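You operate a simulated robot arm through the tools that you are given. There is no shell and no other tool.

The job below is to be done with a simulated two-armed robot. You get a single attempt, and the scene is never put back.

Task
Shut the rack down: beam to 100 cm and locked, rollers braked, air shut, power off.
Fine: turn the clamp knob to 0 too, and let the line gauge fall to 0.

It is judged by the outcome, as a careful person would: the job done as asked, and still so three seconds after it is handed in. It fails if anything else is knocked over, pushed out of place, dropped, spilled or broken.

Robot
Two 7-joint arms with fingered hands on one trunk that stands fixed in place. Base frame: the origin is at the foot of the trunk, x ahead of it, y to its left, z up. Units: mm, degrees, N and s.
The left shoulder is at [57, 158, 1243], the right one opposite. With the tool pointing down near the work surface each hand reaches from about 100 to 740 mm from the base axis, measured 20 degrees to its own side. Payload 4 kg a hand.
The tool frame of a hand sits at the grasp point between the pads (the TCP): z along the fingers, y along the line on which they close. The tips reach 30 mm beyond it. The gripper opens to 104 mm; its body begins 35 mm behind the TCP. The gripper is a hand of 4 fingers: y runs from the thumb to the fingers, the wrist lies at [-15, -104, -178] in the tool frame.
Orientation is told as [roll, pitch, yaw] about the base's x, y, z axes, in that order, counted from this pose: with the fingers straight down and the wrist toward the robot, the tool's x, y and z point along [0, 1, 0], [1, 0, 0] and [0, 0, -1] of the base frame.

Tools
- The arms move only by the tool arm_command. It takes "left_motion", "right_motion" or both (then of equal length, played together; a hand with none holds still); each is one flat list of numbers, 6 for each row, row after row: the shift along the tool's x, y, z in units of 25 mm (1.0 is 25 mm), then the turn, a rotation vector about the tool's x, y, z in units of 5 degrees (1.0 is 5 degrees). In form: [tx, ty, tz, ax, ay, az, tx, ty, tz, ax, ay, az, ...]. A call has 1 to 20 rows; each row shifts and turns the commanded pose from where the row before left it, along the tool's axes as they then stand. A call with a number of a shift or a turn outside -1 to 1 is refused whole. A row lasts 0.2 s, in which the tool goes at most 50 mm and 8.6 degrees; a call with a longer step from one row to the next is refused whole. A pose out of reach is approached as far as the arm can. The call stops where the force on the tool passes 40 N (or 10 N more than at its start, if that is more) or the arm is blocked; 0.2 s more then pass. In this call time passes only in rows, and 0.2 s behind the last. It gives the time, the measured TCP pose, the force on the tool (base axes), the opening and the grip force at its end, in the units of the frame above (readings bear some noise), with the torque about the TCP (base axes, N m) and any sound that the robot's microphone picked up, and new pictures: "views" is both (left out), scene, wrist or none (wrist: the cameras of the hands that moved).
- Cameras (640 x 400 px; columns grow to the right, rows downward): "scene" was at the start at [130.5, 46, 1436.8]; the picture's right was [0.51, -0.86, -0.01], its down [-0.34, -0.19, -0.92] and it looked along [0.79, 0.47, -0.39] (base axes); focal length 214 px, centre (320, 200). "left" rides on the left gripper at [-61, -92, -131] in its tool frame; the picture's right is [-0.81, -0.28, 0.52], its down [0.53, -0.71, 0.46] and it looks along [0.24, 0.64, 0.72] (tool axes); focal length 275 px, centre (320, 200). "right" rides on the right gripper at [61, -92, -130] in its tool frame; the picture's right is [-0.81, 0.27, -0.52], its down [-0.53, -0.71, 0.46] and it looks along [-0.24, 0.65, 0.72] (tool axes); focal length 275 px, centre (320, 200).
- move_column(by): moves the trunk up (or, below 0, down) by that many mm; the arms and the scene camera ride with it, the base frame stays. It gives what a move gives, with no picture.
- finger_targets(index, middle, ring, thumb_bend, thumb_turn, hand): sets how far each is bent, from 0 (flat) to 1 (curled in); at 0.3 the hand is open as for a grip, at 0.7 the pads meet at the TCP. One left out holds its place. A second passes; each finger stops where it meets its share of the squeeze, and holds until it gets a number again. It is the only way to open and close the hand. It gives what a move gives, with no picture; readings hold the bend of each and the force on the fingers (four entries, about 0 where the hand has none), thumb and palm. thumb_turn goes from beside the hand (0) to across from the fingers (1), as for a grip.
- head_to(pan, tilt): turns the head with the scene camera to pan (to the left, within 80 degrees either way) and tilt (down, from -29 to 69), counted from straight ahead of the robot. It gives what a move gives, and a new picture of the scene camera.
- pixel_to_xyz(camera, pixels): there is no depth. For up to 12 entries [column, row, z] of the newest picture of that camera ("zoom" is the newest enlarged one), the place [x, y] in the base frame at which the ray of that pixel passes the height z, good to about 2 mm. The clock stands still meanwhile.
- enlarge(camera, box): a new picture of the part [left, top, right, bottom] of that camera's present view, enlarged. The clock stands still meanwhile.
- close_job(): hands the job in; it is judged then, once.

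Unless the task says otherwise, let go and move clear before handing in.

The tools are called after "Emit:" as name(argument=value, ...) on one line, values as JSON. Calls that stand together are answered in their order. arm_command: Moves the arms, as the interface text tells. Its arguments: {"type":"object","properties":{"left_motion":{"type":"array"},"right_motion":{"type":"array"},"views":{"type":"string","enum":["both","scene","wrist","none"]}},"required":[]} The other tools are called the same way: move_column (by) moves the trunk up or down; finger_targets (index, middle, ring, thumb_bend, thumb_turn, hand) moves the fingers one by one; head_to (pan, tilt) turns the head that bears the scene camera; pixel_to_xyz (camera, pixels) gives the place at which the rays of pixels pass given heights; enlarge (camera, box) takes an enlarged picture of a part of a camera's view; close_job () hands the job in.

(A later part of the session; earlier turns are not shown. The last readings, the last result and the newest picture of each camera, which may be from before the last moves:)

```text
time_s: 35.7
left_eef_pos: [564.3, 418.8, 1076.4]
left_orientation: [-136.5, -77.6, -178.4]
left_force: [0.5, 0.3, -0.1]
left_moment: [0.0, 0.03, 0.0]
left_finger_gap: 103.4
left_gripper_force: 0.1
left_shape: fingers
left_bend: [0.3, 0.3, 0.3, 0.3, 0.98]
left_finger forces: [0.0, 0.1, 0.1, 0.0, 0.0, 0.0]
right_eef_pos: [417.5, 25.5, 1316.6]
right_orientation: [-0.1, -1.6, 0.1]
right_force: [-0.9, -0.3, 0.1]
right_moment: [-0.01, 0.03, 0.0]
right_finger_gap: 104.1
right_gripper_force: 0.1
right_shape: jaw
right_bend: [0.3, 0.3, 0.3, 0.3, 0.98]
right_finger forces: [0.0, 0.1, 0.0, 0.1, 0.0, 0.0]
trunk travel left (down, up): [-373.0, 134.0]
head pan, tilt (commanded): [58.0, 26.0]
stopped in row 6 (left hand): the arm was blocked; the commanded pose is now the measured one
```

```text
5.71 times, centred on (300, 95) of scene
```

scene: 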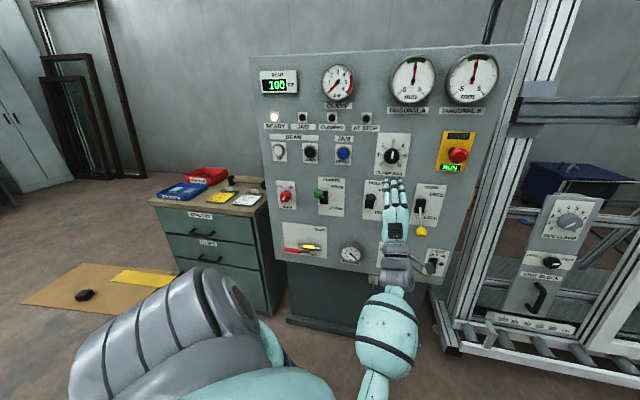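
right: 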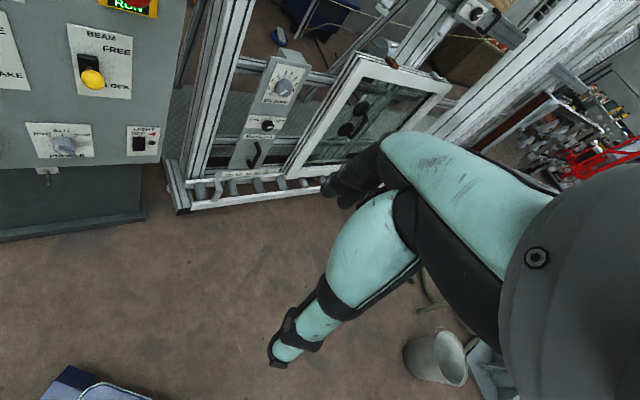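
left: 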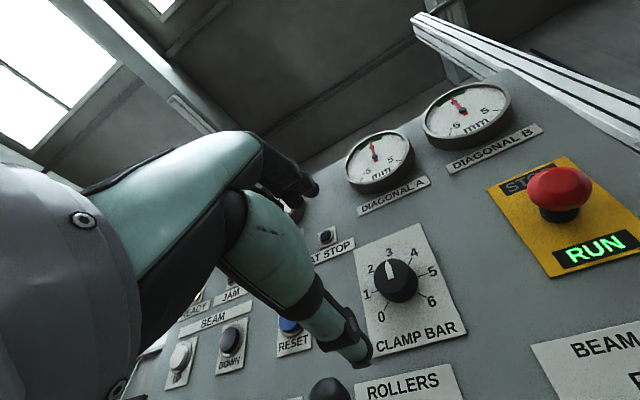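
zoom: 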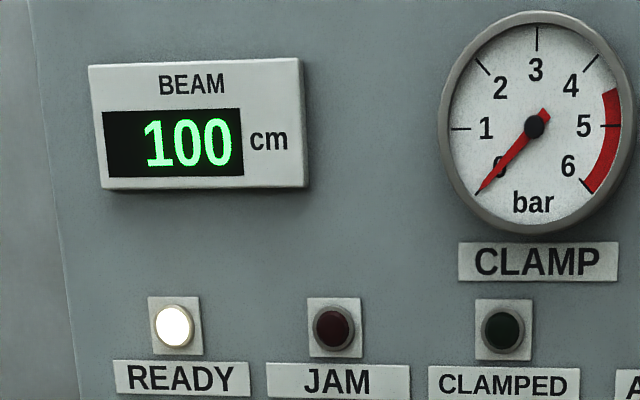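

The move stopped as "blocked" with the hand tilted at z=1076, and the right hand shifted ~17 mm, so the arms or elbow may have touched. I'll turn the head to inspect the arms.

Emit:
head_to(pan=30, tilt=55)

Emit:
head_to(pan=-10, tilt=40)

Emit:
enlarge(camera="right", box=[0, 0, 640, 400])

```text
time_s: 36.7
left_eef_pos: [565.1, 419.9, 1075.3]
left_orientation: [-136.4, -78.0, -178.6]
left_force: [0.4, 1.0, -0.6]
left_moment: [0.01, 0.01, -0.01]
left_finger_gap: 103.0
left_gripper_force: 0.1
left_shape: fingers
left_bend: [0.3, 0.3, 0.3, 0.3, 0.98]
left_finger forces: [0.1, 0.0, 0.0, 0.1, 0.1, 0.0]
right_eef_pos: [420.8, 26.2, 1316.7]
right_orientation: [0.1, -1.5, 0.0]
right_force: [0.8, -0.2, 0.6]
right_moment: [-0.03, 0.02, 0.02]
right_finger_gap: 104.0
right_gripper_force: 0.0
right_shape: jaw
right_bend: [0.3, 0.3, 0.3, 0.3, 0.98]
right_finger forces: [0.0, 0.0, 0.0, 0.1, 0.0, 0.0]
trunk travel left (down, up): [-373.0, 134.0]
head pan, tilt (commanded): [30.0, 55.0]
```

scene: 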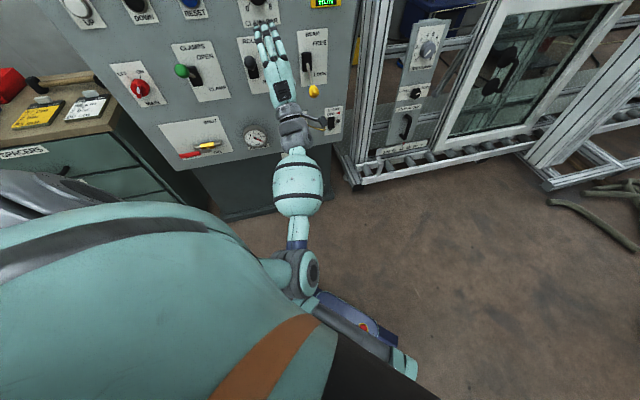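

```text
time_s: 37.8
left_eef_pos: [563.9, 419.6, 1075.9]
left_orientation: [-136.4, -77.9, -178.6]
left_force: [0.9, 0.5, -0.4]
left_moment: [0.0, 0.0, -0.02]
left_finger_gap: 103.3
left_gripper_force: 0.2
left_shape: fingers
left_bend: [0.3, 0.3, 0.3, 0.3, 0.98]
left_finger forces: [0.1, 0.1, 0.0, 0.0, 0.0, 0.0]
right_eef_pos: [420.3, 27.0, 1316.9]
right_orientation: [0.1, -1.5, 0.0]
right_force: [0.2, -0.1, -0.9]
right_moment: [-0.01, 0.01, 0.01]
right_finger_gap: 104.0
right_gripper_force: 0.0
right_shape: jaw
right_bend: [0.3, 0.3, 0.3, 0.3, 0.98]
right_finger forces: [0.1, 0.1, 0.0, 0.1, 0.0, 0.0]
trunk travel left (down, up): [-373.0, 134.0]
head pan, tilt (commanded): [-10.0, 40.0]
```

scene: 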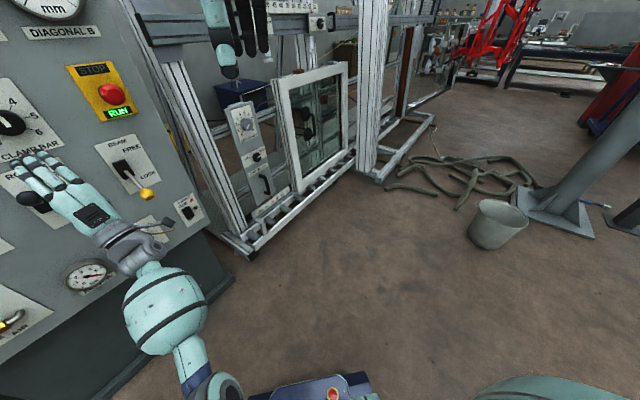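

```text
1.00 times, centred on (320, 200) of right (not enlarged: the box is as wide or as high as the picture)
```

zoom: 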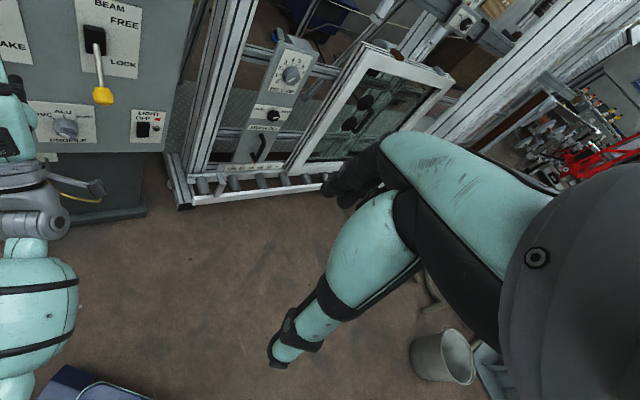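

The left elbow has swung low and inward under the chest, which is probably what jammed. I'll look straight down between the arms to see the contact.

Emit:
head_to(pan=10, tilt=69)

Emit:
head_to(pan=-45, tilt=45)

Emit:
head_to(pan=60, tilt=60)

```text
time_s: 38.7
left_eef_pos: [564.4, 418.8, 1075.6]
left_orientation: [-136.5, -77.9, -178.6]
left_force: [0.2, 0.1, -0.1]
left_moment: [0.01, 0.0, -0.01]
left_finger_gap: 103.1
left_gripper_force: 0.0
left_shape: fingers
left_bend: [0.3, 0.3, 0.3, 0.3, 0.98]
left_finger forces: [0.1, 0.0, 0.0, 0.1, 0.0, 0.0]
right_eef_pos: [417.8, 26.4, 1316.9]
right_orientation: [-0.1, -1.5, 0.1]
right_force: [0.0, -0.4, 0.6]
right_moment: [0.03, 0.05, 0.01]
right_finger_gap: 103.9
right_gripper_force: 0.1
right_shape: jaw
right_bend: [0.3, 0.3, 0.3, 0.3, 0.98]
right_finger forces: [0.1, 0.0, 0.1, 0.0, 0.0, 0.0]
trunk travel left (down, up): [-373.0, 134.0]
head pan, tilt (commanded): [10.0, 68.8]
```

scene: 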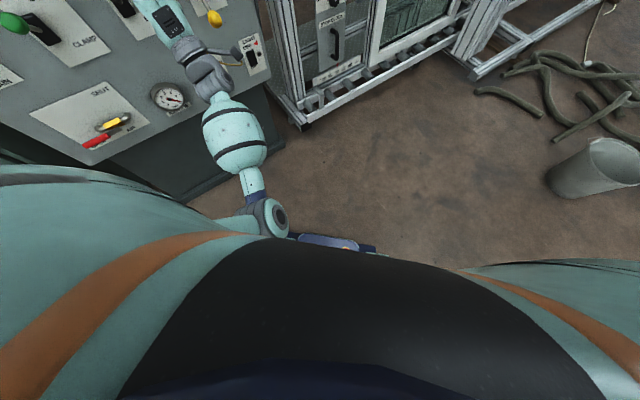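

```text
time_s: 39.9
left_eef_pos: [565.1, 419.4, 1076.2]
left_orientation: [-136.4, -77.9, -178.7]
left_force: [-0.2, -0.4, 0.3]
left_moment: [-0.03, 0.01, 0.0]
left_finger_gap: 103.0
left_gripper_force: 0.1
left_shape: fingers
left_bend: [0.3, 0.3, 0.3, 0.3, 0.98]
left_finger forces: [0.0, 0.0, 0.0, 0.1, 0.0, 0.0]
right_eef_pos: [420.0, 26.3, 1317.7]
right_orientation: [0.0, -1.5, 0.0]
right_force: [0.4, -0.7, -0.6]
right_moment: [0.01, -0.02, 0.06]
right_finger_gap: 103.8
right_gripper_force: 0.1
right_shape: jaw
right_bend: [0.3, 0.3, 0.3, 0.3, 0.98]
right_finger forces: [0.1, 0.0, 0.0, 0.0, 0.0, 0.0]
trunk travel left (down, up): [-373.0, 134.0]
head pan, tilt (commanded): [-45.0, 45.0]
```

scene: 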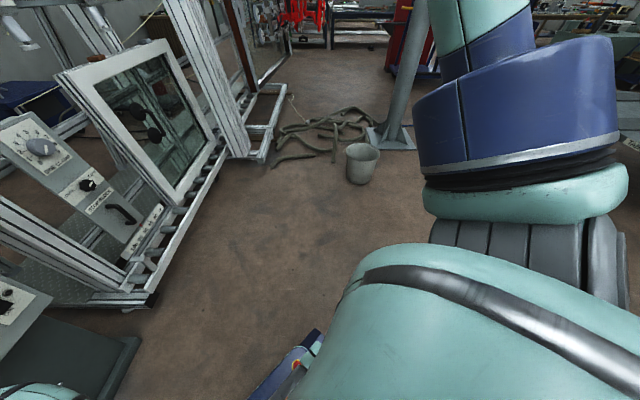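

```text
time_s: 41.7
left_eef_pos: [564.1, 419.9, 1075.9]
left_orientation: [-136.4, -77.9, -178.6]
left_force: [0.1, 0.3, 0.3]
left_moment: [0.01, 0.03, 0.0]
left_finger_gap: 102.9
left_gripper_force: 0.0
left_shape: fingers
left_bend: [0.3, 0.3, 0.3, 0.3, 0.98]
left_finger forces: [0.1, 0.0, 0.0, 0.0, 0.0, 0.1]
right_eef_pos: [420.8, 25.9, 1317.3]
right_orientation: [-0.1, -1.5, 0.1]
right_force: [-0.1, -0.5, -0.5]
right_moment: [-0.01, -0.01, 0.02]
right_finger_gap: 104.0
right_gripper_force: 0.1
right_shape: jaw
right_bend: [0.3, 0.3, 0.3, 0.3, 0.98]
right_finger forces: [0.0, 0.0, 0.0, 0.1, 0.0, 0.1]
trunk travel left (down, up): [-373.0, 134.0]
head pan, tilt (commanded): [60.0, 60.0]
```

scene: 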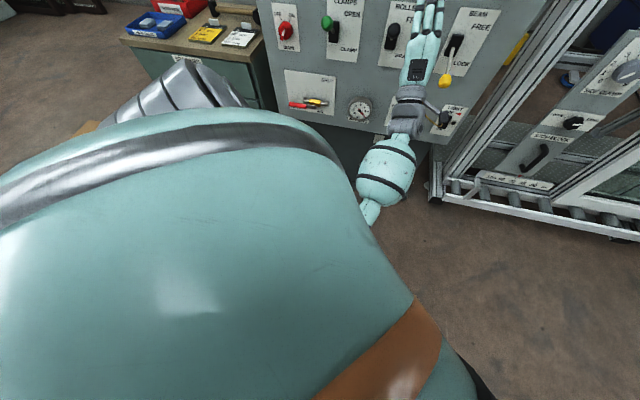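

The elbow is tucked against the robot's own body; nothing external was touched, and the yellow lever remains down. I'll move the hand forward 45 mm to free the elbow and restore the pitch.

Emit:
arm_command(left_motion=[0, 0, 0.6, -0.8, 0, 0, 0, 0, 0.6, -0.8, 0, 0, 0, 0, 0.6, -0.8, 0, 0], views="scene")

Emit:
head_to(pan=58, tilt=26)

```text
time_s: 42.5
left_eef_pos: [593.7, 448.3, 1071.4]
left_orientation: [-157.5, -69.0, -156.7]
left_force: [0.3, 0.2, 0.5]
left_moment: [0.01, -0.02, 0.0]
left_finger_gap: 103.0
left_gripper_force: 0.0
left_shape: fingers
left_bend: [0.3, 0.3, 0.3, 0.3, 0.98]
left_finger forces: [0.1, 0.0, 0.0, 0.0, 0.1, 0.0]
right_eef_pos: [420.5, 25.6, 1316.7]
right_orientation: [0.0, -1.5, 0.0]
right_force: [-0.5, -0.1, 0.0]
right_moment: [0.03, 0.0, 0.0]
right_finger_gap: 104.1
right_gripper_force: 0.1
right_shape: jaw
right_bend: [0.3, 0.3, 0.3, 0.3, 0.98]
right_finger forces: [0.0, 0.1, 0.1, 0.1, 0.0, 0.1]
trunk travel left (down, up): [-373.0, 134.0]
head pan, tilt (commanded): [60.0, 60.0]
```

scene: 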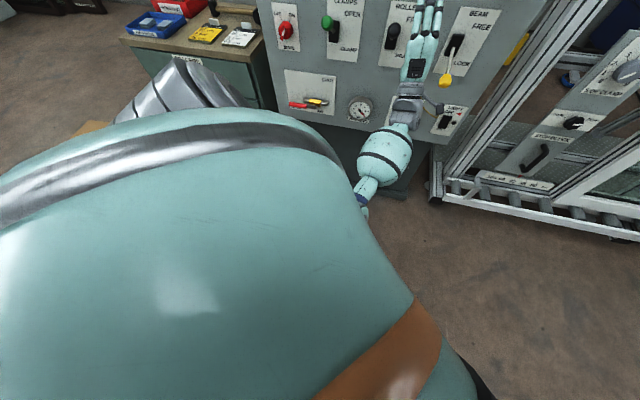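

```text
time_s: 43.5
left_eef_pos: [592.7, 448.0, 1071.4]
left_orientation: [-157.6, -69.1, -156.6]
left_force: [-0.1, -0.2, -0.2]
left_moment: [0.0, -0.02, -0.04]
left_finger_gap: 103.3
left_gripper_force: 0.0
left_shape: fingers
left_bend: [0.3, 0.3, 0.3, 0.3, 0.98]
left_finger forces: [0.0, 0.0, 0.0, 0.1, 0.0, 0.0]
right_eef_pos: [420.6, 26.4, 1316.0]
right_orientation: [0.0, -1.5, -0.1]
right_force: [0.0, -0.1, -0.3]
right_moment: [0.0, 0.01, 0.03]
right_finger_gap: 104.1
right_gripper_force: 0.1
right_shape: jaw
right_bend: [0.3, 0.3, 0.3, 0.3, 0.98]
right_finger forces: [0.0, 0.1, 0.0, 0.1, 0.0, 0.1]
trunk travel left (down, up): [-373.0, 134.0]
head pan, tilt (commanded): [58.0, 26.0]
```

scene: 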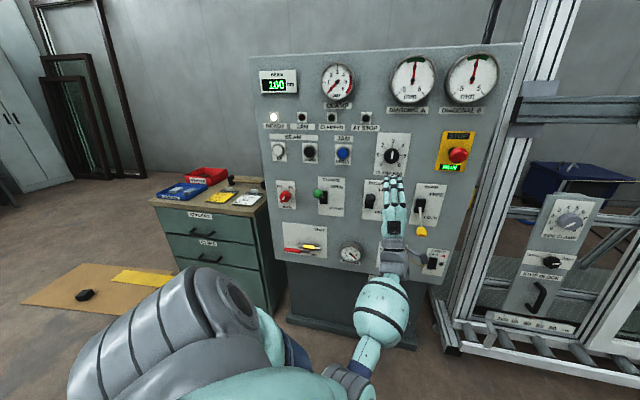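

Working out the Euler angles, the hand is over-pitched (fingers pointing ~19° up) with ~8° of twist. I'll rotate it back to face the panel squarely.

Emit:
arm_command(left_motion=[0, 0, 0, 0.78, -0.06, 0.31, 0, 0, 0, 0.78, -0.06, 0.31, 0, 0, 0, 0.78, -0.06, 0.31, 0, 0, 0, 0.78, -0.06, 0.31, 0, 0, 0, 0.78, -0.06, 0.31], views="both")

```text
time_s: 44.7
left_eef_pos: [594.7, 447.7, 1072.0]
left_orientation: [44.6, -89.9, -0.4]
left_force: [0.0, 0.2, 0.4]
left_moment: [0.01, 0.01, 0.01]
left_finger_gap: 103.0
left_gripper_force: 0.0
left_shape: fingers
left_bend: [0.3, 0.3, 0.3, 0.3, 0.98]
left_finger forces: [0.1, 0.1, 0.0, 0.1, 0.1, 0.1]
right_eef_pos: [420.2, 24.3, 1317.7]
right_orientation: [-0.1, -1.6, 0.0]
right_force: [0.1, 0.3, 0.6]
right_moment: [-0.02, 0.01, -0.02]
right_finger_gap: 103.8
right_gripper_force: 0.0
right_shape: jaw
right_bend: [0.3, 0.3, 0.3, 0.3, 0.98]
right_finger forces: [0.0, 0.0, 0.0, 0.0, 0.1, 0.0]
trunk travel left (down, up): [-373.0, 134.0]
head pan, tilt (commanded): [58.0, 26.0]
```

scene: 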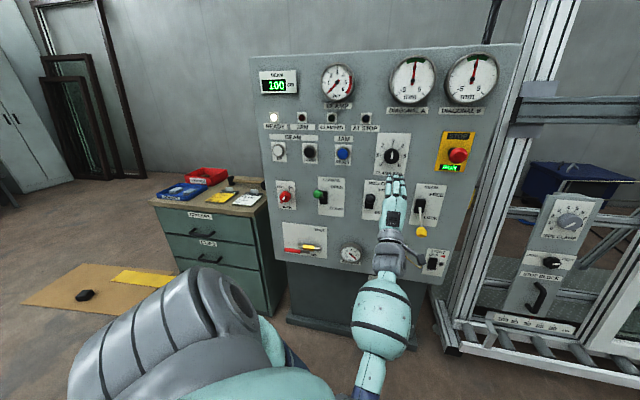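
left: 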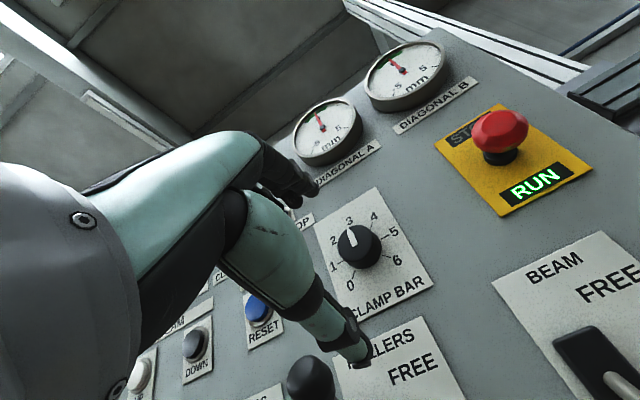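

Orientation is square to the panel again (yaw ≈44.2°). I'll move left and down to align with the rollers' ball, then advance onto it.

Emit:
arm_command(left_motion=[0.8, -0.56, 0, 0, 0, 0, 0.8, -0.56, 0, 0, 0, 0, 0.8, -0.56, 0, 0, 0, 0, 0.8, -0.56, 0, 0, 0, 0, 0, 0, 0.88, 0, 0, 0, 0, 0, 0.88, 0, 0, 0, 0, 0, 0.88, 0, 0, 0, 0, 0, 0.85, 0, 0, 0], views="both")

Emit:
enlarge(camera="scene", box=[340, 160, 440, 230])

```text
time_s: 46.5
left_eef_pos: [603.4, 567.1, 1015.4]
left_orientation: [54.3, -89.9, -10.0]
left_force: [0.0, 0.4, -0.2]
left_moment: [-0.01, 0.02, 0.0]
left_finger_gap: 103.2
left_gripper_force: 0.0
left_shape: fingers
left_bend: [0.3, 0.3, 0.3, 0.3, 0.98]
left_finger forces: [0.0, 0.0, 0.0, 0.0, 0.0, 0.1]
right_eef_pos: [421.7, 26.4, 1317.2]
right_orientation: [-0.1, -1.5, 0.0]
right_force: [-0.6, -0.4, 0.2]
right_moment: [-0.01, 0.05, -0.01]
right_finger_gap: 103.9
right_gripper_force: 0.1
right_shape: jaw
right_bend: [0.3, 0.3, 0.3, 0.3, 0.98]
right_finger forces: [0.1, 0.0, 0.0, 0.0, 0.0, 0.1]
trunk travel left (down, up): [-373.0, 134.0]
head pan, tilt (commanded): [58.0, 26.0]
```

scene: 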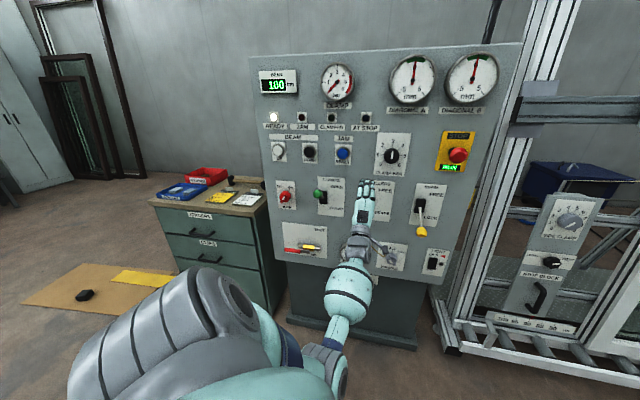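
left: 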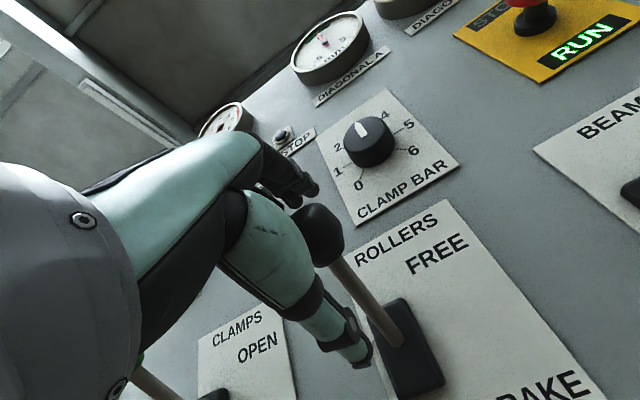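

```text
5.71 times, centred on (390, 195) of scene
```

zoom: 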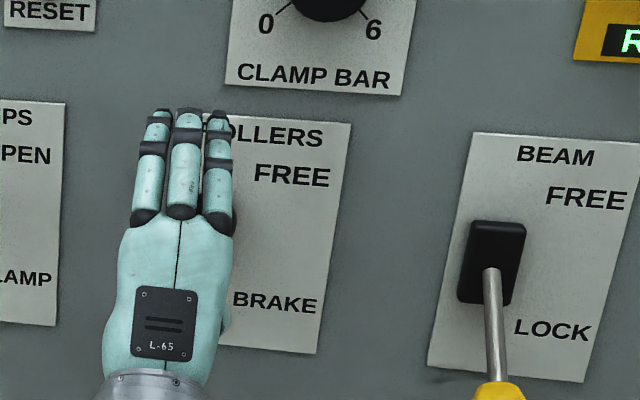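

The ball is inside the hand (left pixel 322,235). I'll close the fingers around it as before.

Emit:
finger_targets(hand="left", index=0.65, middle=0.65, ring=0.65, thumb_bend=0.6)

Emit:
enlarge(camera="left", box=[160, 100, 480, 400])

```text
time_s: 47.5
left_eef_pos: [600.7, 566.4, 1016.0]
left_orientation: [138.7, -89.8, -94.5]
left_force: [-3.2, -2.0, 0.0]
left_moment: [-0.15, 0.13, -0.01]
left_finger_gap: 31.3
left_gripper_force: 5.5
left_shape: fingers
left_bend: [0.61, 0.65, 0.65, 0.56, 0.97]
left_finger forces: [5.1, 0.2, 0.1, 0.0, 5.1, 0.1]
right_eef_pos: [417.8, 25.5, 1317.0]
right_orientation: [0.1, -1.4, -0.1]
right_force: [-0.2, 1.0, 0.2]
right_moment: [0.01, -0.01, 0.0]
right_finger_gap: 104.1
right_gripper_force: 0.0
right_shape: jaw
right_bend: [0.3, 0.3, 0.3, 0.3, 0.98]
right_finger forces: [0.1, 0.0, 0.1, 0.1, 0.0, 0.0]
trunk travel left (down, up): [-373.0, 134.0]
head pan, tilt (commanded): [58.0, 26.0]
```

```text
1.33 times, centred on (320, 250) of left
```

zoom: 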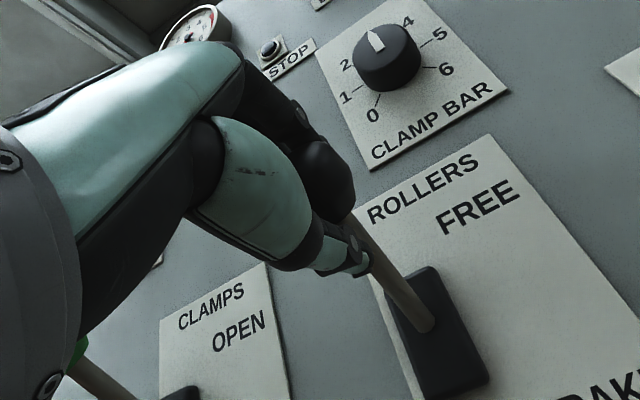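

Index and thumb grip the ball at ~5 N. I'll bring the lever down along its arc (about 117 mm) to BRAKE.

Emit:
arm_command(left_motion=[0, -0.54, -0.29, 0, 0, 0, 0, -0.58, -0.21, 0, 0, 0, 0, -0.6, -0.13, 0, 0, 0, 0, -0.61, -0.04, 0, 0, 0, 0, -0.61, 0.04, 0, 0, 0, 0, -0.6, 0.13, 0, 0, 0, 0, -0.58, 0.21, 0, 0, 0, 0, -0.54, 0.29, 0, 0, 0], views="both")

Emit:
enlarge(camera="scene", box=[340, 150, 440, 220])

```text
time_s: 49.3
left_eef_pos: [596.0, 566.6, 901.7]
left_orientation: [-177.1, -89.6, -138.7]
left_force: [-8.3, -10.0, 7.2]
left_moment: [0.37, -0.49, -0.09]
left_finger_gap: 34.4
left_gripper_force: 8.6
left_shape: fingers
left_bend: [0.55, 0.65, 0.65, 0.58, 0.97]
left_finger forces: [15.3, 0.0, 0.0, 0.1, 2.3, 0.1]
right_eef_pos: [415.4, 22.6, 1319.0]
right_orientation: [0.0, -1.7, 0.0]
right_force: [0.1, -0.6, -0.5]
right_moment: [0.01, 0.02, -0.03]
right_finger_gap: 104.2
right_gripper_force: 0.0
right_shape: jaw
right_bend: [0.3, 0.3, 0.3, 0.3, 0.98]
right_finger forces: [0.1, 0.0, 0.0, 0.1, 0.0, 0.0]
trunk travel left (down, up): [-373.0, 134.0]
head pan, tilt (commanded): [58.0, 26.0]
```

scene: 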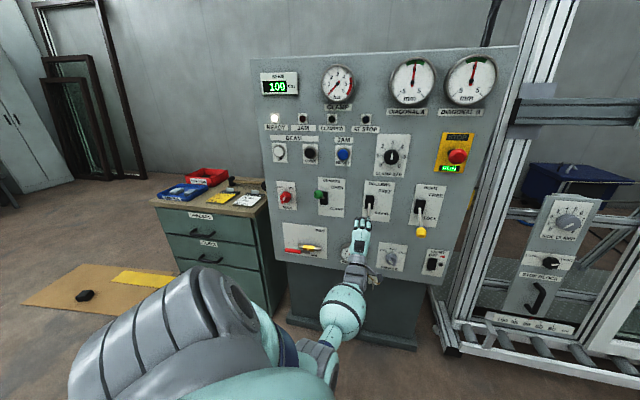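
left: 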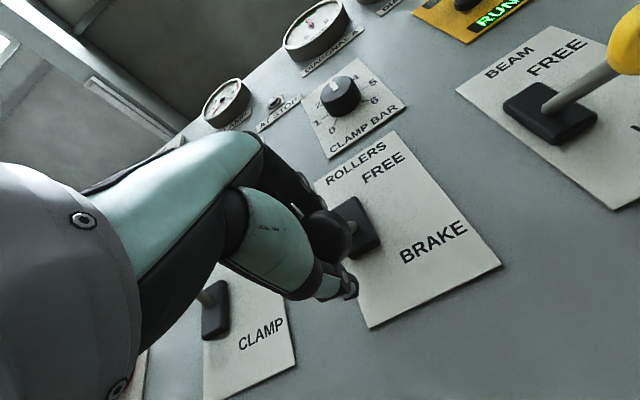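

```text
5.71 times, centred on (390, 185) of scene
```

zoom: 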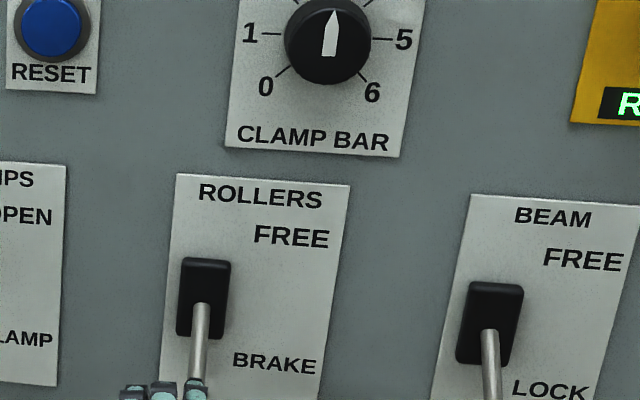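

The rollers lever is now down (zoom 200,340). I'll press 10 mm more to confirm the end stop.

Emit:
arm_command(left_motion=[0, -0.4, 0, 0, 0, 0, 0, -0.2, 0, 0, 0, 0], views="both")

Emit:
enlarge(camera="left", box=[160, 100, 480, 400])

```text
time_s: 49.9
left_eef_pos: [598.0, 566.9, 891.7]
left_orientation: [-173.5, -89.0, -142.2]
left_force: [-12.0, -7.4, 21.8]
left_moment: [0.34, -0.69, -0.08]
left_finger_gap: 43.3
left_gripper_force: 13.8
left_shape: fingers
left_bend: [0.46, 0.63, 0.65, 0.6, 0.97]
left_finger forces: [24.9, 2.8, 0.0, 0.0, 0.1, 0.0]
right_eef_pos: [415.9, 22.4, 1318.4]
right_orientation: [0.1, -1.7, 0.0]
right_force: [0.9, 0.6, -0.1]
right_moment: [-0.01, 0.04, 0.01]
right_finger_gap: 103.8
right_gripper_force: 0.2
right_shape: jaw
right_bend: [0.3, 0.3, 0.3, 0.3, 0.98]
right_finger forces: [0.0, 0.1, 0.0, 0.0, 0.1, 0.0]
trunk travel left (down, up): [-373.0, 134.0]
head pan, tilt (commanded): [58.0, 26.0]
```

scene: 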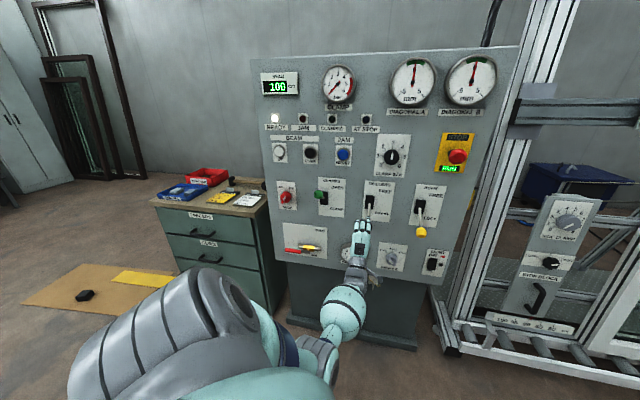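
left: 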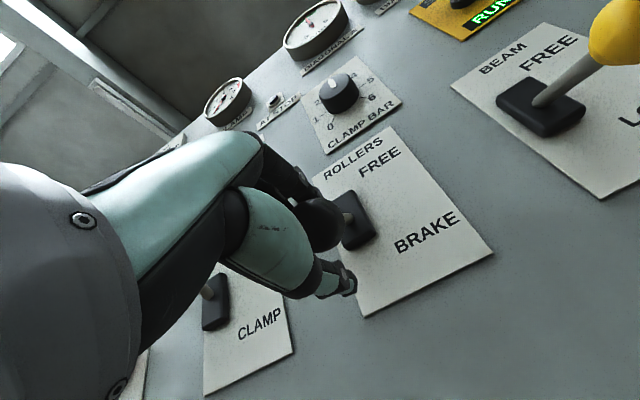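

```text
1.33 times, centred on (320, 250) of left
```

zoom: 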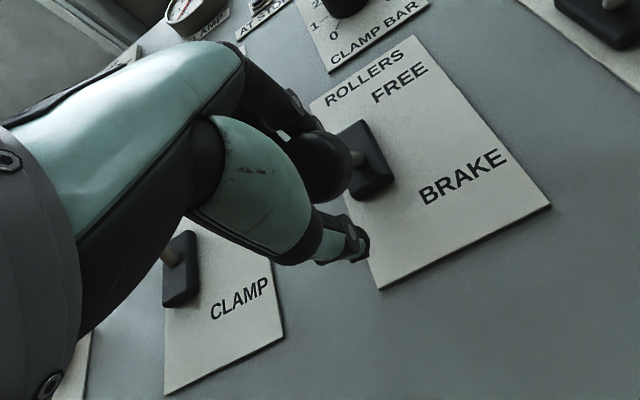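

The force rose to 22 N with the ball fixed, so ROLLERS is at BRAKE. I'll open the hand and retract about 85 mm.

Emit:
finger_targets(hand="left", index=0.3, middle=0.3, ring=0.3, thumb_bend=0.3)

Emit:
arm_command(left_motion=[0, 0, -0.8, 0, 0, 0, 0, 0, -0.9, 0, 0, 0, 0, 0, -0.9, 0, 0, 0, 0, 0, -0.9, 0, 0, 0], views="both")

Emit:
enlarge(camera="scene", box=[260, 60, 480, 270])

```text
time_s: 50.9
left_eef_pos: [601.4, 568.0, 882.7]
left_orientation: [73.8, -89.9, -29.5]
left_force: [0.1, -0.6, -0.2]
left_moment: [0.0, 0.0, 0.0]
left_finger_gap: 103.0
left_gripper_force: 0.1
left_shape: fingers
left_bend: [0.3, 0.3, 0.3, 0.3, 0.97]
left_finger forces: [0.0, 0.0, 0.0, 0.0, 0.0, 0.1]
right_eef_pos: [419.8, 25.3, 1317.1]
right_orientation: [0.1, -1.4, 0.0]
right_force: [-0.2, -0.3, -0.2]
right_moment: [0.0, 0.02, 0.04]
right_finger_gap: 104.0
right_gripper_force: 0.0
right_shape: jaw
right_bend: [0.3, 0.3, 0.3, 0.3, 0.98]
right_finger forces: [0.0, 0.0, 0.1, 0.0, 0.0, 0.1]
trunk travel left (down, up): [-373.0, 134.0]
head pan, tilt (commanded): [58.0, 26.0]
```

```text
time_s: 51.9
left_eef_pos: [535.6, 505.3, 884.7]
left_orientation: [159.6, -89.9, -115.3]
left_force: [-0.3, -0.4, 0.4]
left_moment: [0.02, -0.02, 0.01]
left_finger_gap: 103.1
left_gripper_force: 0.0
left_shape: fingers
left_bend: [0.3, 0.3, 0.3, 0.3, 0.97]
left_finger forces: [0.0, 0.1, 0.0, 0.1, 0.0, 0.0]
right_eef_pos: [419.1, 24.0, 1317.7]
right_orientation: [0.0, -1.4, 0.0]
right_force: [0.3, 0.1, 0.0]
right_moment: [0.01, -0.02, 0.02]
right_finger_gap: 103.8
right_gripper_force: 0.2
right_shape: jaw
right_bend: [0.3, 0.3, 0.3, 0.3, 0.98]
right_finger forces: [0.1, 0.0, 0.0, 0.0, 0.0, 0.0]
trunk travel left (down, up): [-373.0, 134.0]
head pan, tilt (commanded): [58.0, 26.0]
```

scene: 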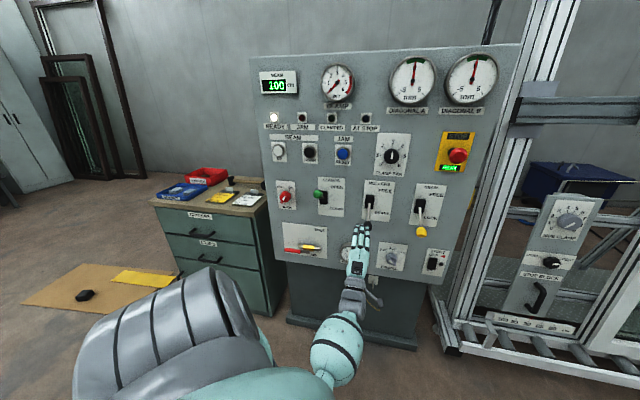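
left: 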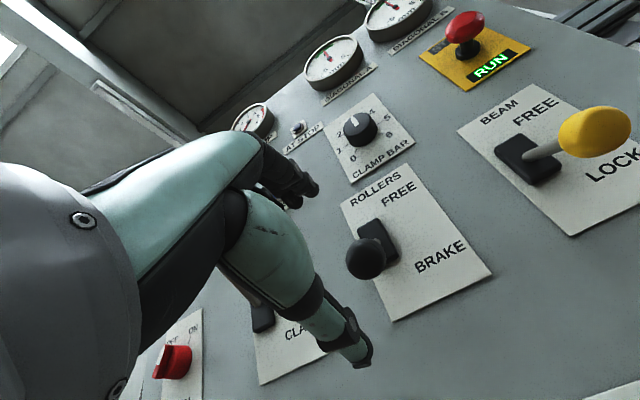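

```text
1.90 times, centred on (370, 165) of scene
```

zoom: 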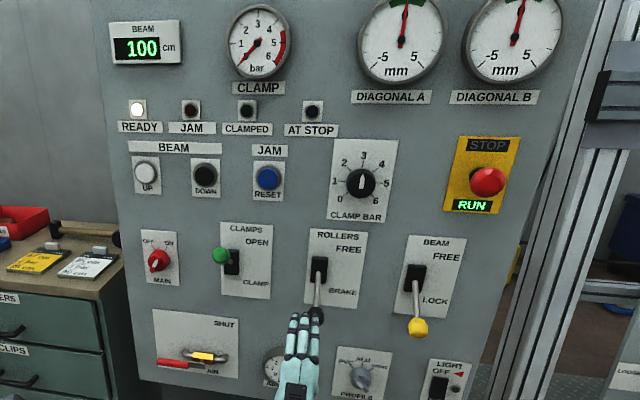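

Rollers at BRAKE and beam at LOCK are confirmed, and the display still reads 100. Next the clamp knob: I'll locate it precisely in both cameras.

Emit:
enlarge(camera="left", box=[310, 80, 430, 190])

Emit:
enlarge(camera="scene", box=[365, 125, 425, 190])

Emit:
enlarge(camera="right", box=[0, 0, 320, 200])

```text
3.64 times, centred on (370, 135) of left
```

zoom: 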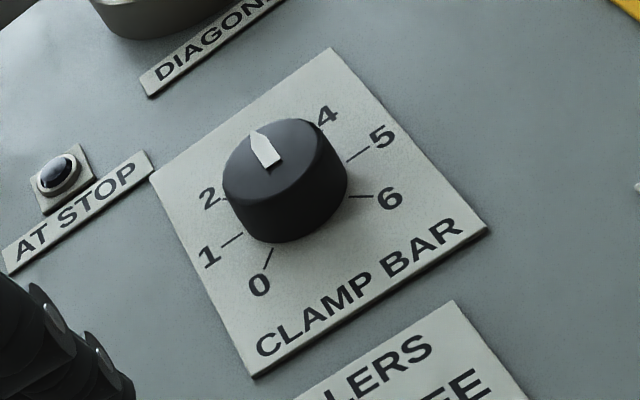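

```text
6.15 times, centred on (395, 158) of scene
```

zoom: 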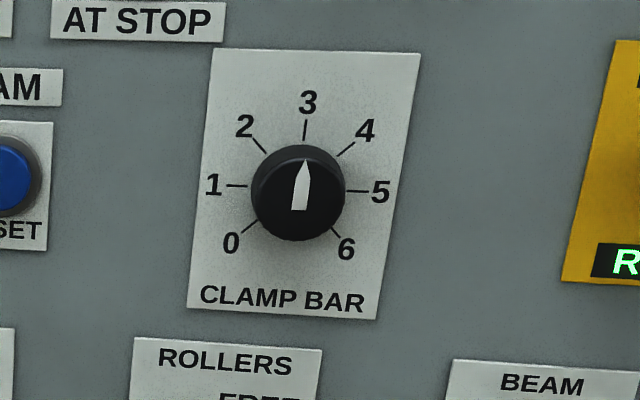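

```text
2.00 times, centred on (160, 100) of right
```

zoom: 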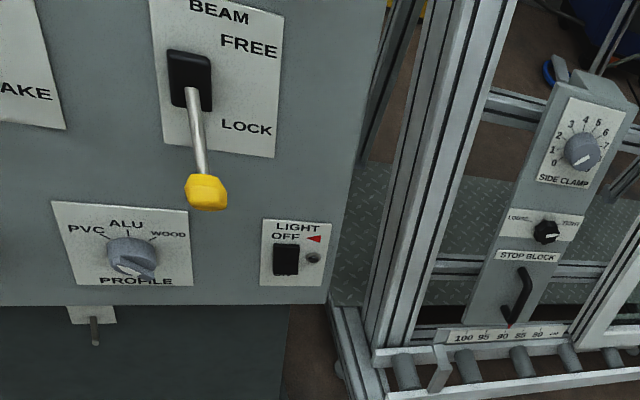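

The clamp knob pointer is at 3 (up) with 0 at lower-left. I'll triangulate its centre from both cameras.

Emit:
pixel_to_xyz(camera="left", pixels=[[360.9, 130, 1170], [360.9, 130, 1130], [359, 125, 1170], [359, 125, 1130]])

Emit:
pixel_to_xyz(camera="scene", pixels=[[391.6, 156.9, 1170], [391.6, 156.9, 1130]])

```text
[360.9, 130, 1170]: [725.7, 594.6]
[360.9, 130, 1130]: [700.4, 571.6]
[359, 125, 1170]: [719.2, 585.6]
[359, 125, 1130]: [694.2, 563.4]
```

```text
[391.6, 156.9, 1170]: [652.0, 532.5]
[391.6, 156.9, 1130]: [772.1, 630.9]
```

The knob centre is about [713,583,1150]. I'll raise the open hand in front of it at a safe distance.

Emit:
arm_command(left_motion=[-0.23, 0.885, 0.08, 0, 0, 0, -0.23, 0.885, 0.08, 0, 0, 0, -0.23, 0.885, 0.08, 0, 0, 0, -0.23, 0.885, 0.08, 0, 0, 0, -0.23, 0.885, 0.08, 0, 0, 0, -0.23, 0.885, 0.08, 0, 0, 0, -0.23, 0.885, 0.08, 0, 0, 0, -0.23, 0.885, 0.08, 0, 0, 0, -0.23, 0.885, 0.08, 0, 0, 0, -0.23, 0.885, 0.08, 0, 0, 0, -0.23, 0.885, 0.08, 0, 0, 0, -0.23, 0.885, 0.08, 0, 0, 0], views="both")

```text
time_s: 54.5
left_eef_pos: [601.7, 472.1, 1149.6]
left_orientation: [82.1, -89.9, -37.8]
left_force: [0.3, 0.2, 0.2]
left_moment: [-0.01, 0.02, 0.01]
left_finger_gap: 103.1
left_gripper_force: 0.0
left_shape: fingers
left_bend: [0.3, 0.3, 0.3, 0.3, 0.97]
left_finger forces: [0.0, 0.1, 0.0, 0.0, 0.1, 0.0]
right_eef_pos: [419.5, 25.8, 1316.7]
right_orientation: [0.0, -1.5, 0.0]
right_force: [-0.6, 0.2, 0.5]
right_moment: [0.01, -0.01, -0.05]
right_finger_gap: 103.9
right_gripper_force: 0.1
right_shape: jaw
right_bend: [0.3, 0.3, 0.3, 0.3, 0.98]
right_finger forces: [0.0, 0.0, 0.1, 0.0, 0.0, 0.0]
trunk travel left (down, up): [-373.0, 134.0]
head pan, tilt (commanded): [58.0, 26.0]
```

scene: 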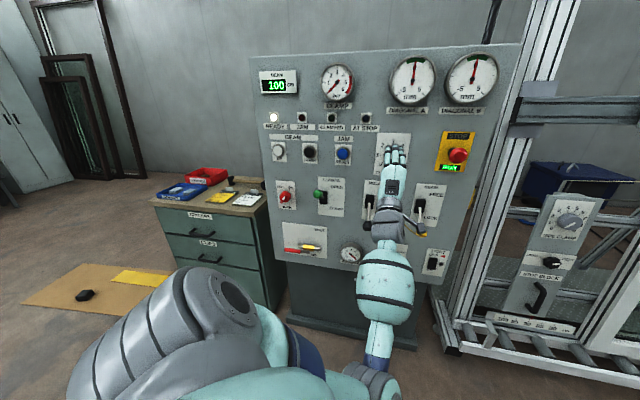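
left: 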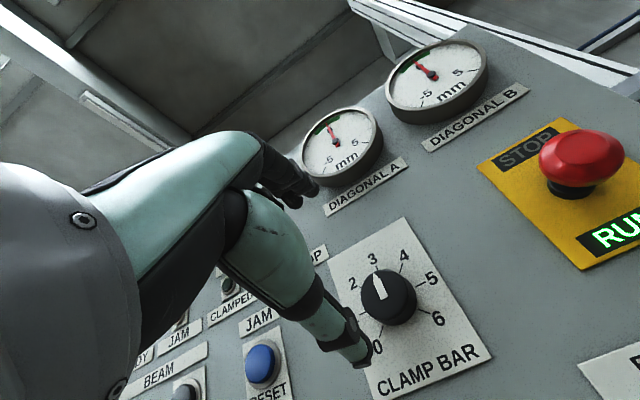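

The hand is in front of the knob. I'll re-check the knob from this nearer left view (388,297) and then rotate the wrist clockwise to wind up for the turn.

Emit:
pixel_to_xyz(camera="left", pixels=[[388, 297, 1155], [388, 297, 1145], [388, 297, 1165]])

Emit:
arm_command(left_motion=[0, 0, 0, 0, 0, 1, 0, 0, 0, 0, 0, 1, 0, 0, 0, 0, 0, 1, 0, 0, 0, 0, 0, 1, 0, 0, 0, 0, 0, 1, 0, 0, 0, 0, 0, 1, 0, 0, 0, 0, 0, 1, 0, 0, 0, 0, 0, 1, 0, 0, 0, 0, 0, 1, 0, 0, 0, 0, 0, 1, 0, 0, 0, 0, 0, 1, 0, 0, 0, 0, 0, 1], views="both")

```text
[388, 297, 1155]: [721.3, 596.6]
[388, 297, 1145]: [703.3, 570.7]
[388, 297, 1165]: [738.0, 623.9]
```

```text
time_s: 57.1
left_eef_pos: [603.6, 471.7, 1148.3]
left_orientation: [89.9, -29.9, -45.7]
left_force: [0.3, -0.4, 0.2]
left_moment: [-0.02, -0.02, 0.02]
left_finger_gap: 103.0
left_gripper_force: 0.0
left_shape: fingers
left_bend: [0.3, 0.3, 0.3, 0.3, 0.97]
left_finger forces: [0.1, 0.1, 0.1, 0.1, 0.0, 0.1]
right_eef_pos: [419.4, 25.5, 1317.9]
right_orientation: [0.0, -1.5, 0.0]
right_force: [0.4, -0.2, -0.4]
right_moment: [0.01, -0.01, 0.03]
right_finger_gap: 103.7
right_gripper_force: 0.0
right_shape: jaw
right_bend: [0.3, 0.3, 0.3, 0.3, 0.98]
right_finger forces: [0.1, 0.0, 0.1, 0.0, 0.0, 0.1]
trunk travel left (down, up): [-373.0, 134.0]
head pan, tilt (commanded): [58.0, 26.0]
```

scene: 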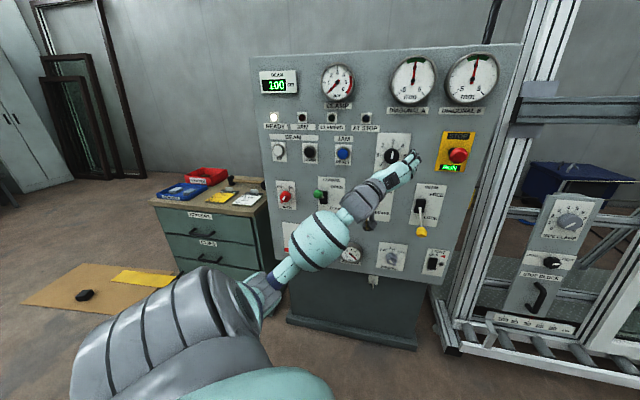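
left: 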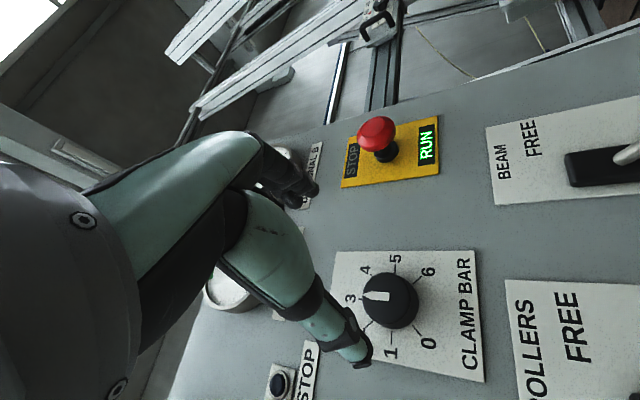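

The wrist rotated cleanly by 60°. I'll advance 100 mm toward the knob with a small lateral correction.

Emit:
arm_command(left_motion=[0.13, -0.09, 1, 0, 0, 0, 0, 0, 1, 0, 0, 0, 0, 0, 1, 0, 0, 0, 0, 0, 1, 0, 0, 0], views="both")

Emit:
enlarge(camera="scene", box=[360, 115, 440, 195])

```text
time_s: 58.1
left_eef_pos: [673.7, 545.5, 1152.8]
left_orientation: [90.0, -29.9, -45.8]
left_force: [0.1, 0.9, 1.1]
left_moment: [-0.01, 0.01, 0.0]
left_finger_gap: 102.9
left_gripper_force: 0.1
left_shape: fingers
left_bend: [0.3, 0.3, 0.3, 0.3, 0.97]
left_finger forces: [0.0, 0.0, 0.1, 0.1, 0.0, 0.0]
right_eef_pos: [421.6, 26.0, 1315.0]
right_orientation: [-0.2, -1.6, 0.0]
right_force: [-0.3, -0.1, 0.4]
right_moment: [-0.03, -0.01, -0.01]
right_finger_gap: 104.3
right_gripper_force: 0.0
right_shape: jaw
right_bend: [0.3, 0.3, 0.3, 0.3, 0.98]
right_finger forces: [0.0, 0.0, 0.1, 0.0, 0.0, 0.1]
trunk travel left (down, up): [-373.0, 134.0]
head pan, tilt (commanded): [58.0, 26.0]
```

scene: 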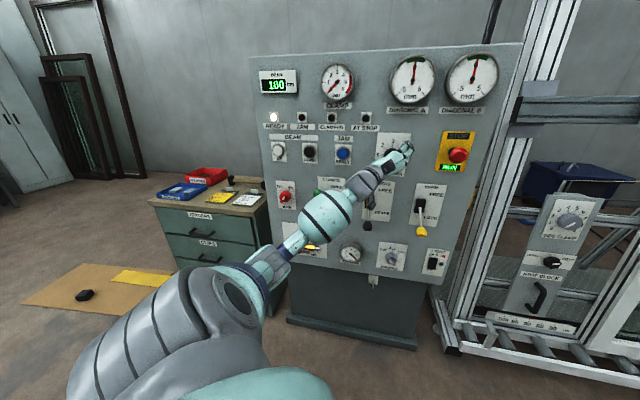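
left: 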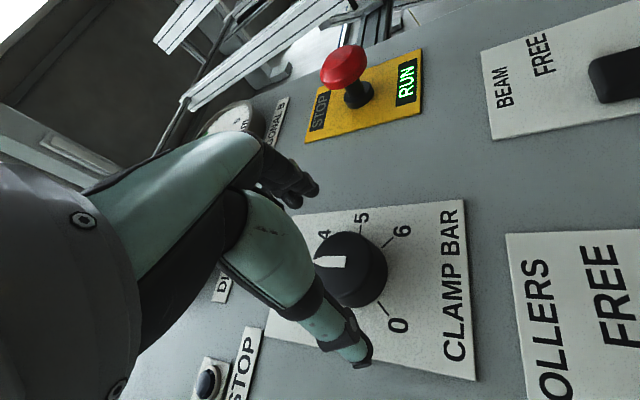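

```text
5.00 times, centred on (400, 155) of scene
```

zoom: 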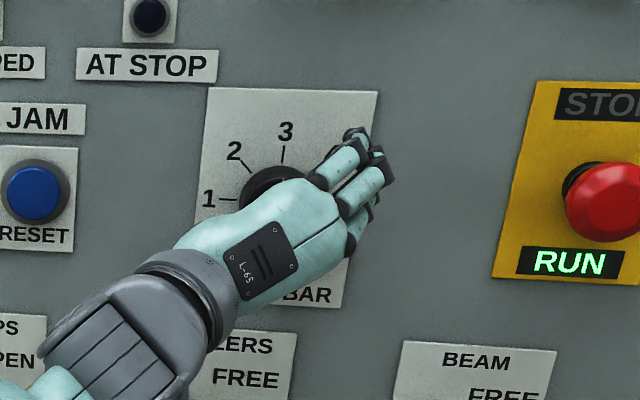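

The fingers straddle the knob (left pixel 350,270). I'll advance another 25 mm slowly so that the pads reach its rim.

Emit:
arm_command(left_motion=[-0.05, -0.03, 0.35, 0, 0, 0, -0.05, -0.03, 0.35, 0, 0, 0, 0, 0, 0.3, 0, 0, 0], views="both")

Emit:
enlarge(camera="left", box=[160, 100, 480, 400])

```text
time_s: 58.9
left_eef_pos: [690.6, 563.2, 1148.0]
left_orientation: [90.0, -29.8, -45.9]
left_force: [0.1, -0.3, 0.9]
left_moment: [-0.01, 0.01, 0.04]
left_finger_gap: 103.4
left_gripper_force: 0.0
left_shape: fingers
left_bend: [0.3, 0.3, 0.3, 0.3, 0.97]
left_finger forces: [0.1, 0.0, 0.0, 0.1, 0.1, 0.1]
right_eef_pos: [419.5, 25.6, 1315.9]
right_orientation: [0.0, -1.5, 0.0]
right_force: [-0.2, -0.9, -0.5]
right_moment: [-0.01, -0.02, -0.02]
right_finger_gap: 104.1
right_gripper_force: 0.1
right_shape: jaw
right_bend: [0.3, 0.3, 0.3, 0.3, 0.98]
right_finger forces: [0.0, 0.0, 0.0, 0.0, 0.0, 0.1]
trunk travel left (down, up): [-373.0, 134.0]
head pan, tilt (commanded): [58.0, 26.0]
```

scene: 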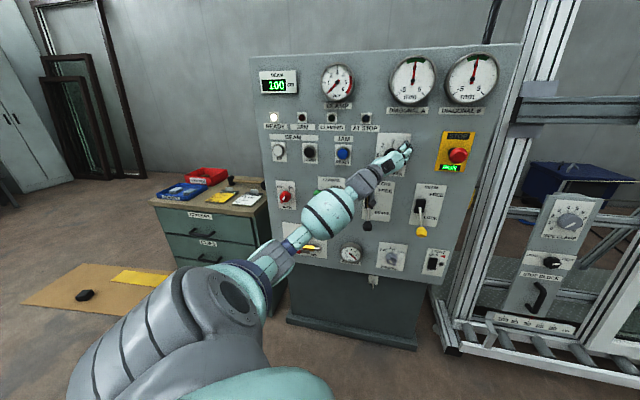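
left: 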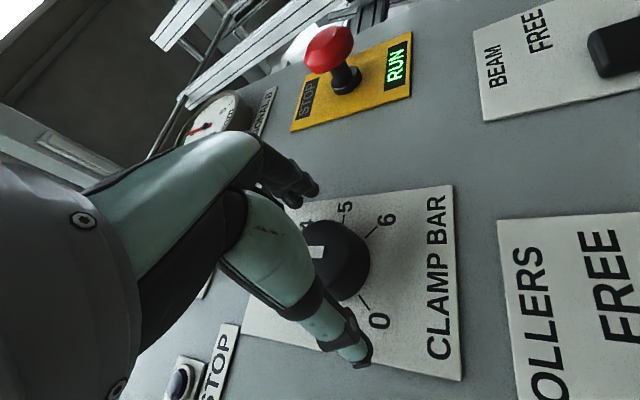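

```text
1.33 times, centred on (320, 250) of left
```

zoom: 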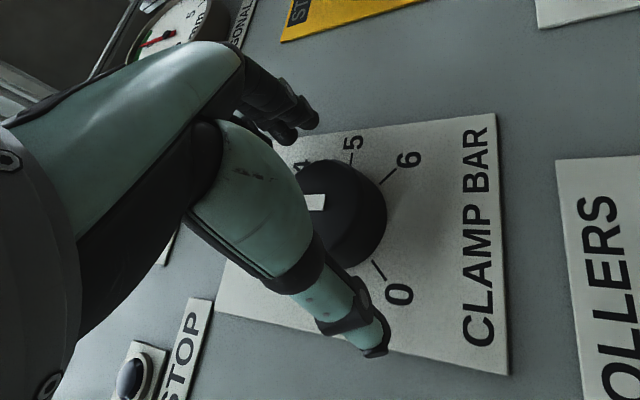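

The TCP is centred on the knob at D≈888. I'll close the fingers onto its rim.

Emit:
finger_targets(hand="left", index=0.7, middle=0.7, ring=0.7, thumb_bend=0.7)

Emit:
enlarge(camera="left", box=[160, 100, 480, 400])

Emit:
enlarge(camera="scene", box=[360, 115, 440, 195])

```text
time_s: 59.9
left_eef_pos: [691.8, 560.5, 1149.6]
left_orientation: [90.3, -29.9, -45.8]
left_force: [8.2, -1.1, 9.3]
left_moment: [0.2, -0.15, -0.17]
left_finger_gap: 42.0
left_gripper_force: 15.1
left_shape: fingers
left_bend: [0.55, 0.58, 0.67, 0.55, 0.96]
left_finger forces: [8.7, 8.5, 2.7, 0.0, 10.2, 0.0]
right_eef_pos: [420.2, 24.1, 1317.3]
right_orientation: [0.0, -1.5, 0.0]
right_force: [0.0, -0.1, -0.4]
right_moment: [0.02, 0.03, -0.01]
right_finger_gap: 103.6
right_gripper_force: 0.0
right_shape: jaw
right_bend: [0.3, 0.3, 0.3, 0.3, 0.98]
right_finger forces: [0.0, 0.0, 0.0, 0.0, 0.1, 0.0]
trunk travel left (down, up): [-373.0, 134.0]
head pan, tilt (commanded): [58.0, 26.0]
```

```text
1.33 times, centred on (320, 250) of left
```

zoom: 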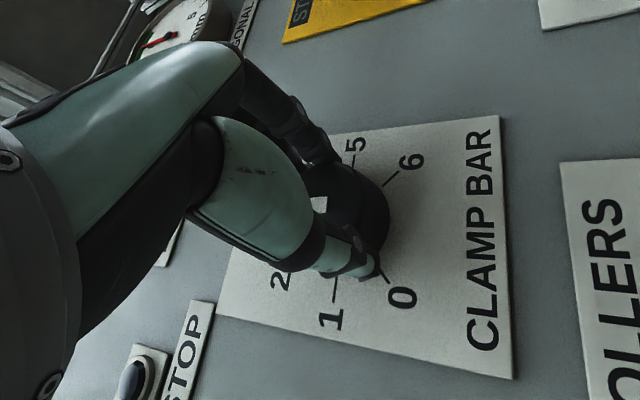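

```text
5.00 times, centred on (400, 155) of scene
```

zoom: 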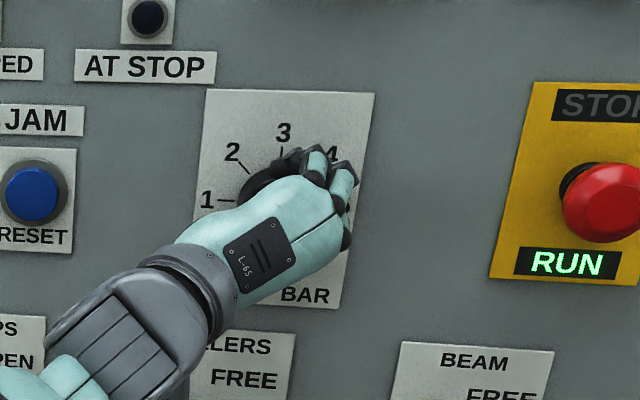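

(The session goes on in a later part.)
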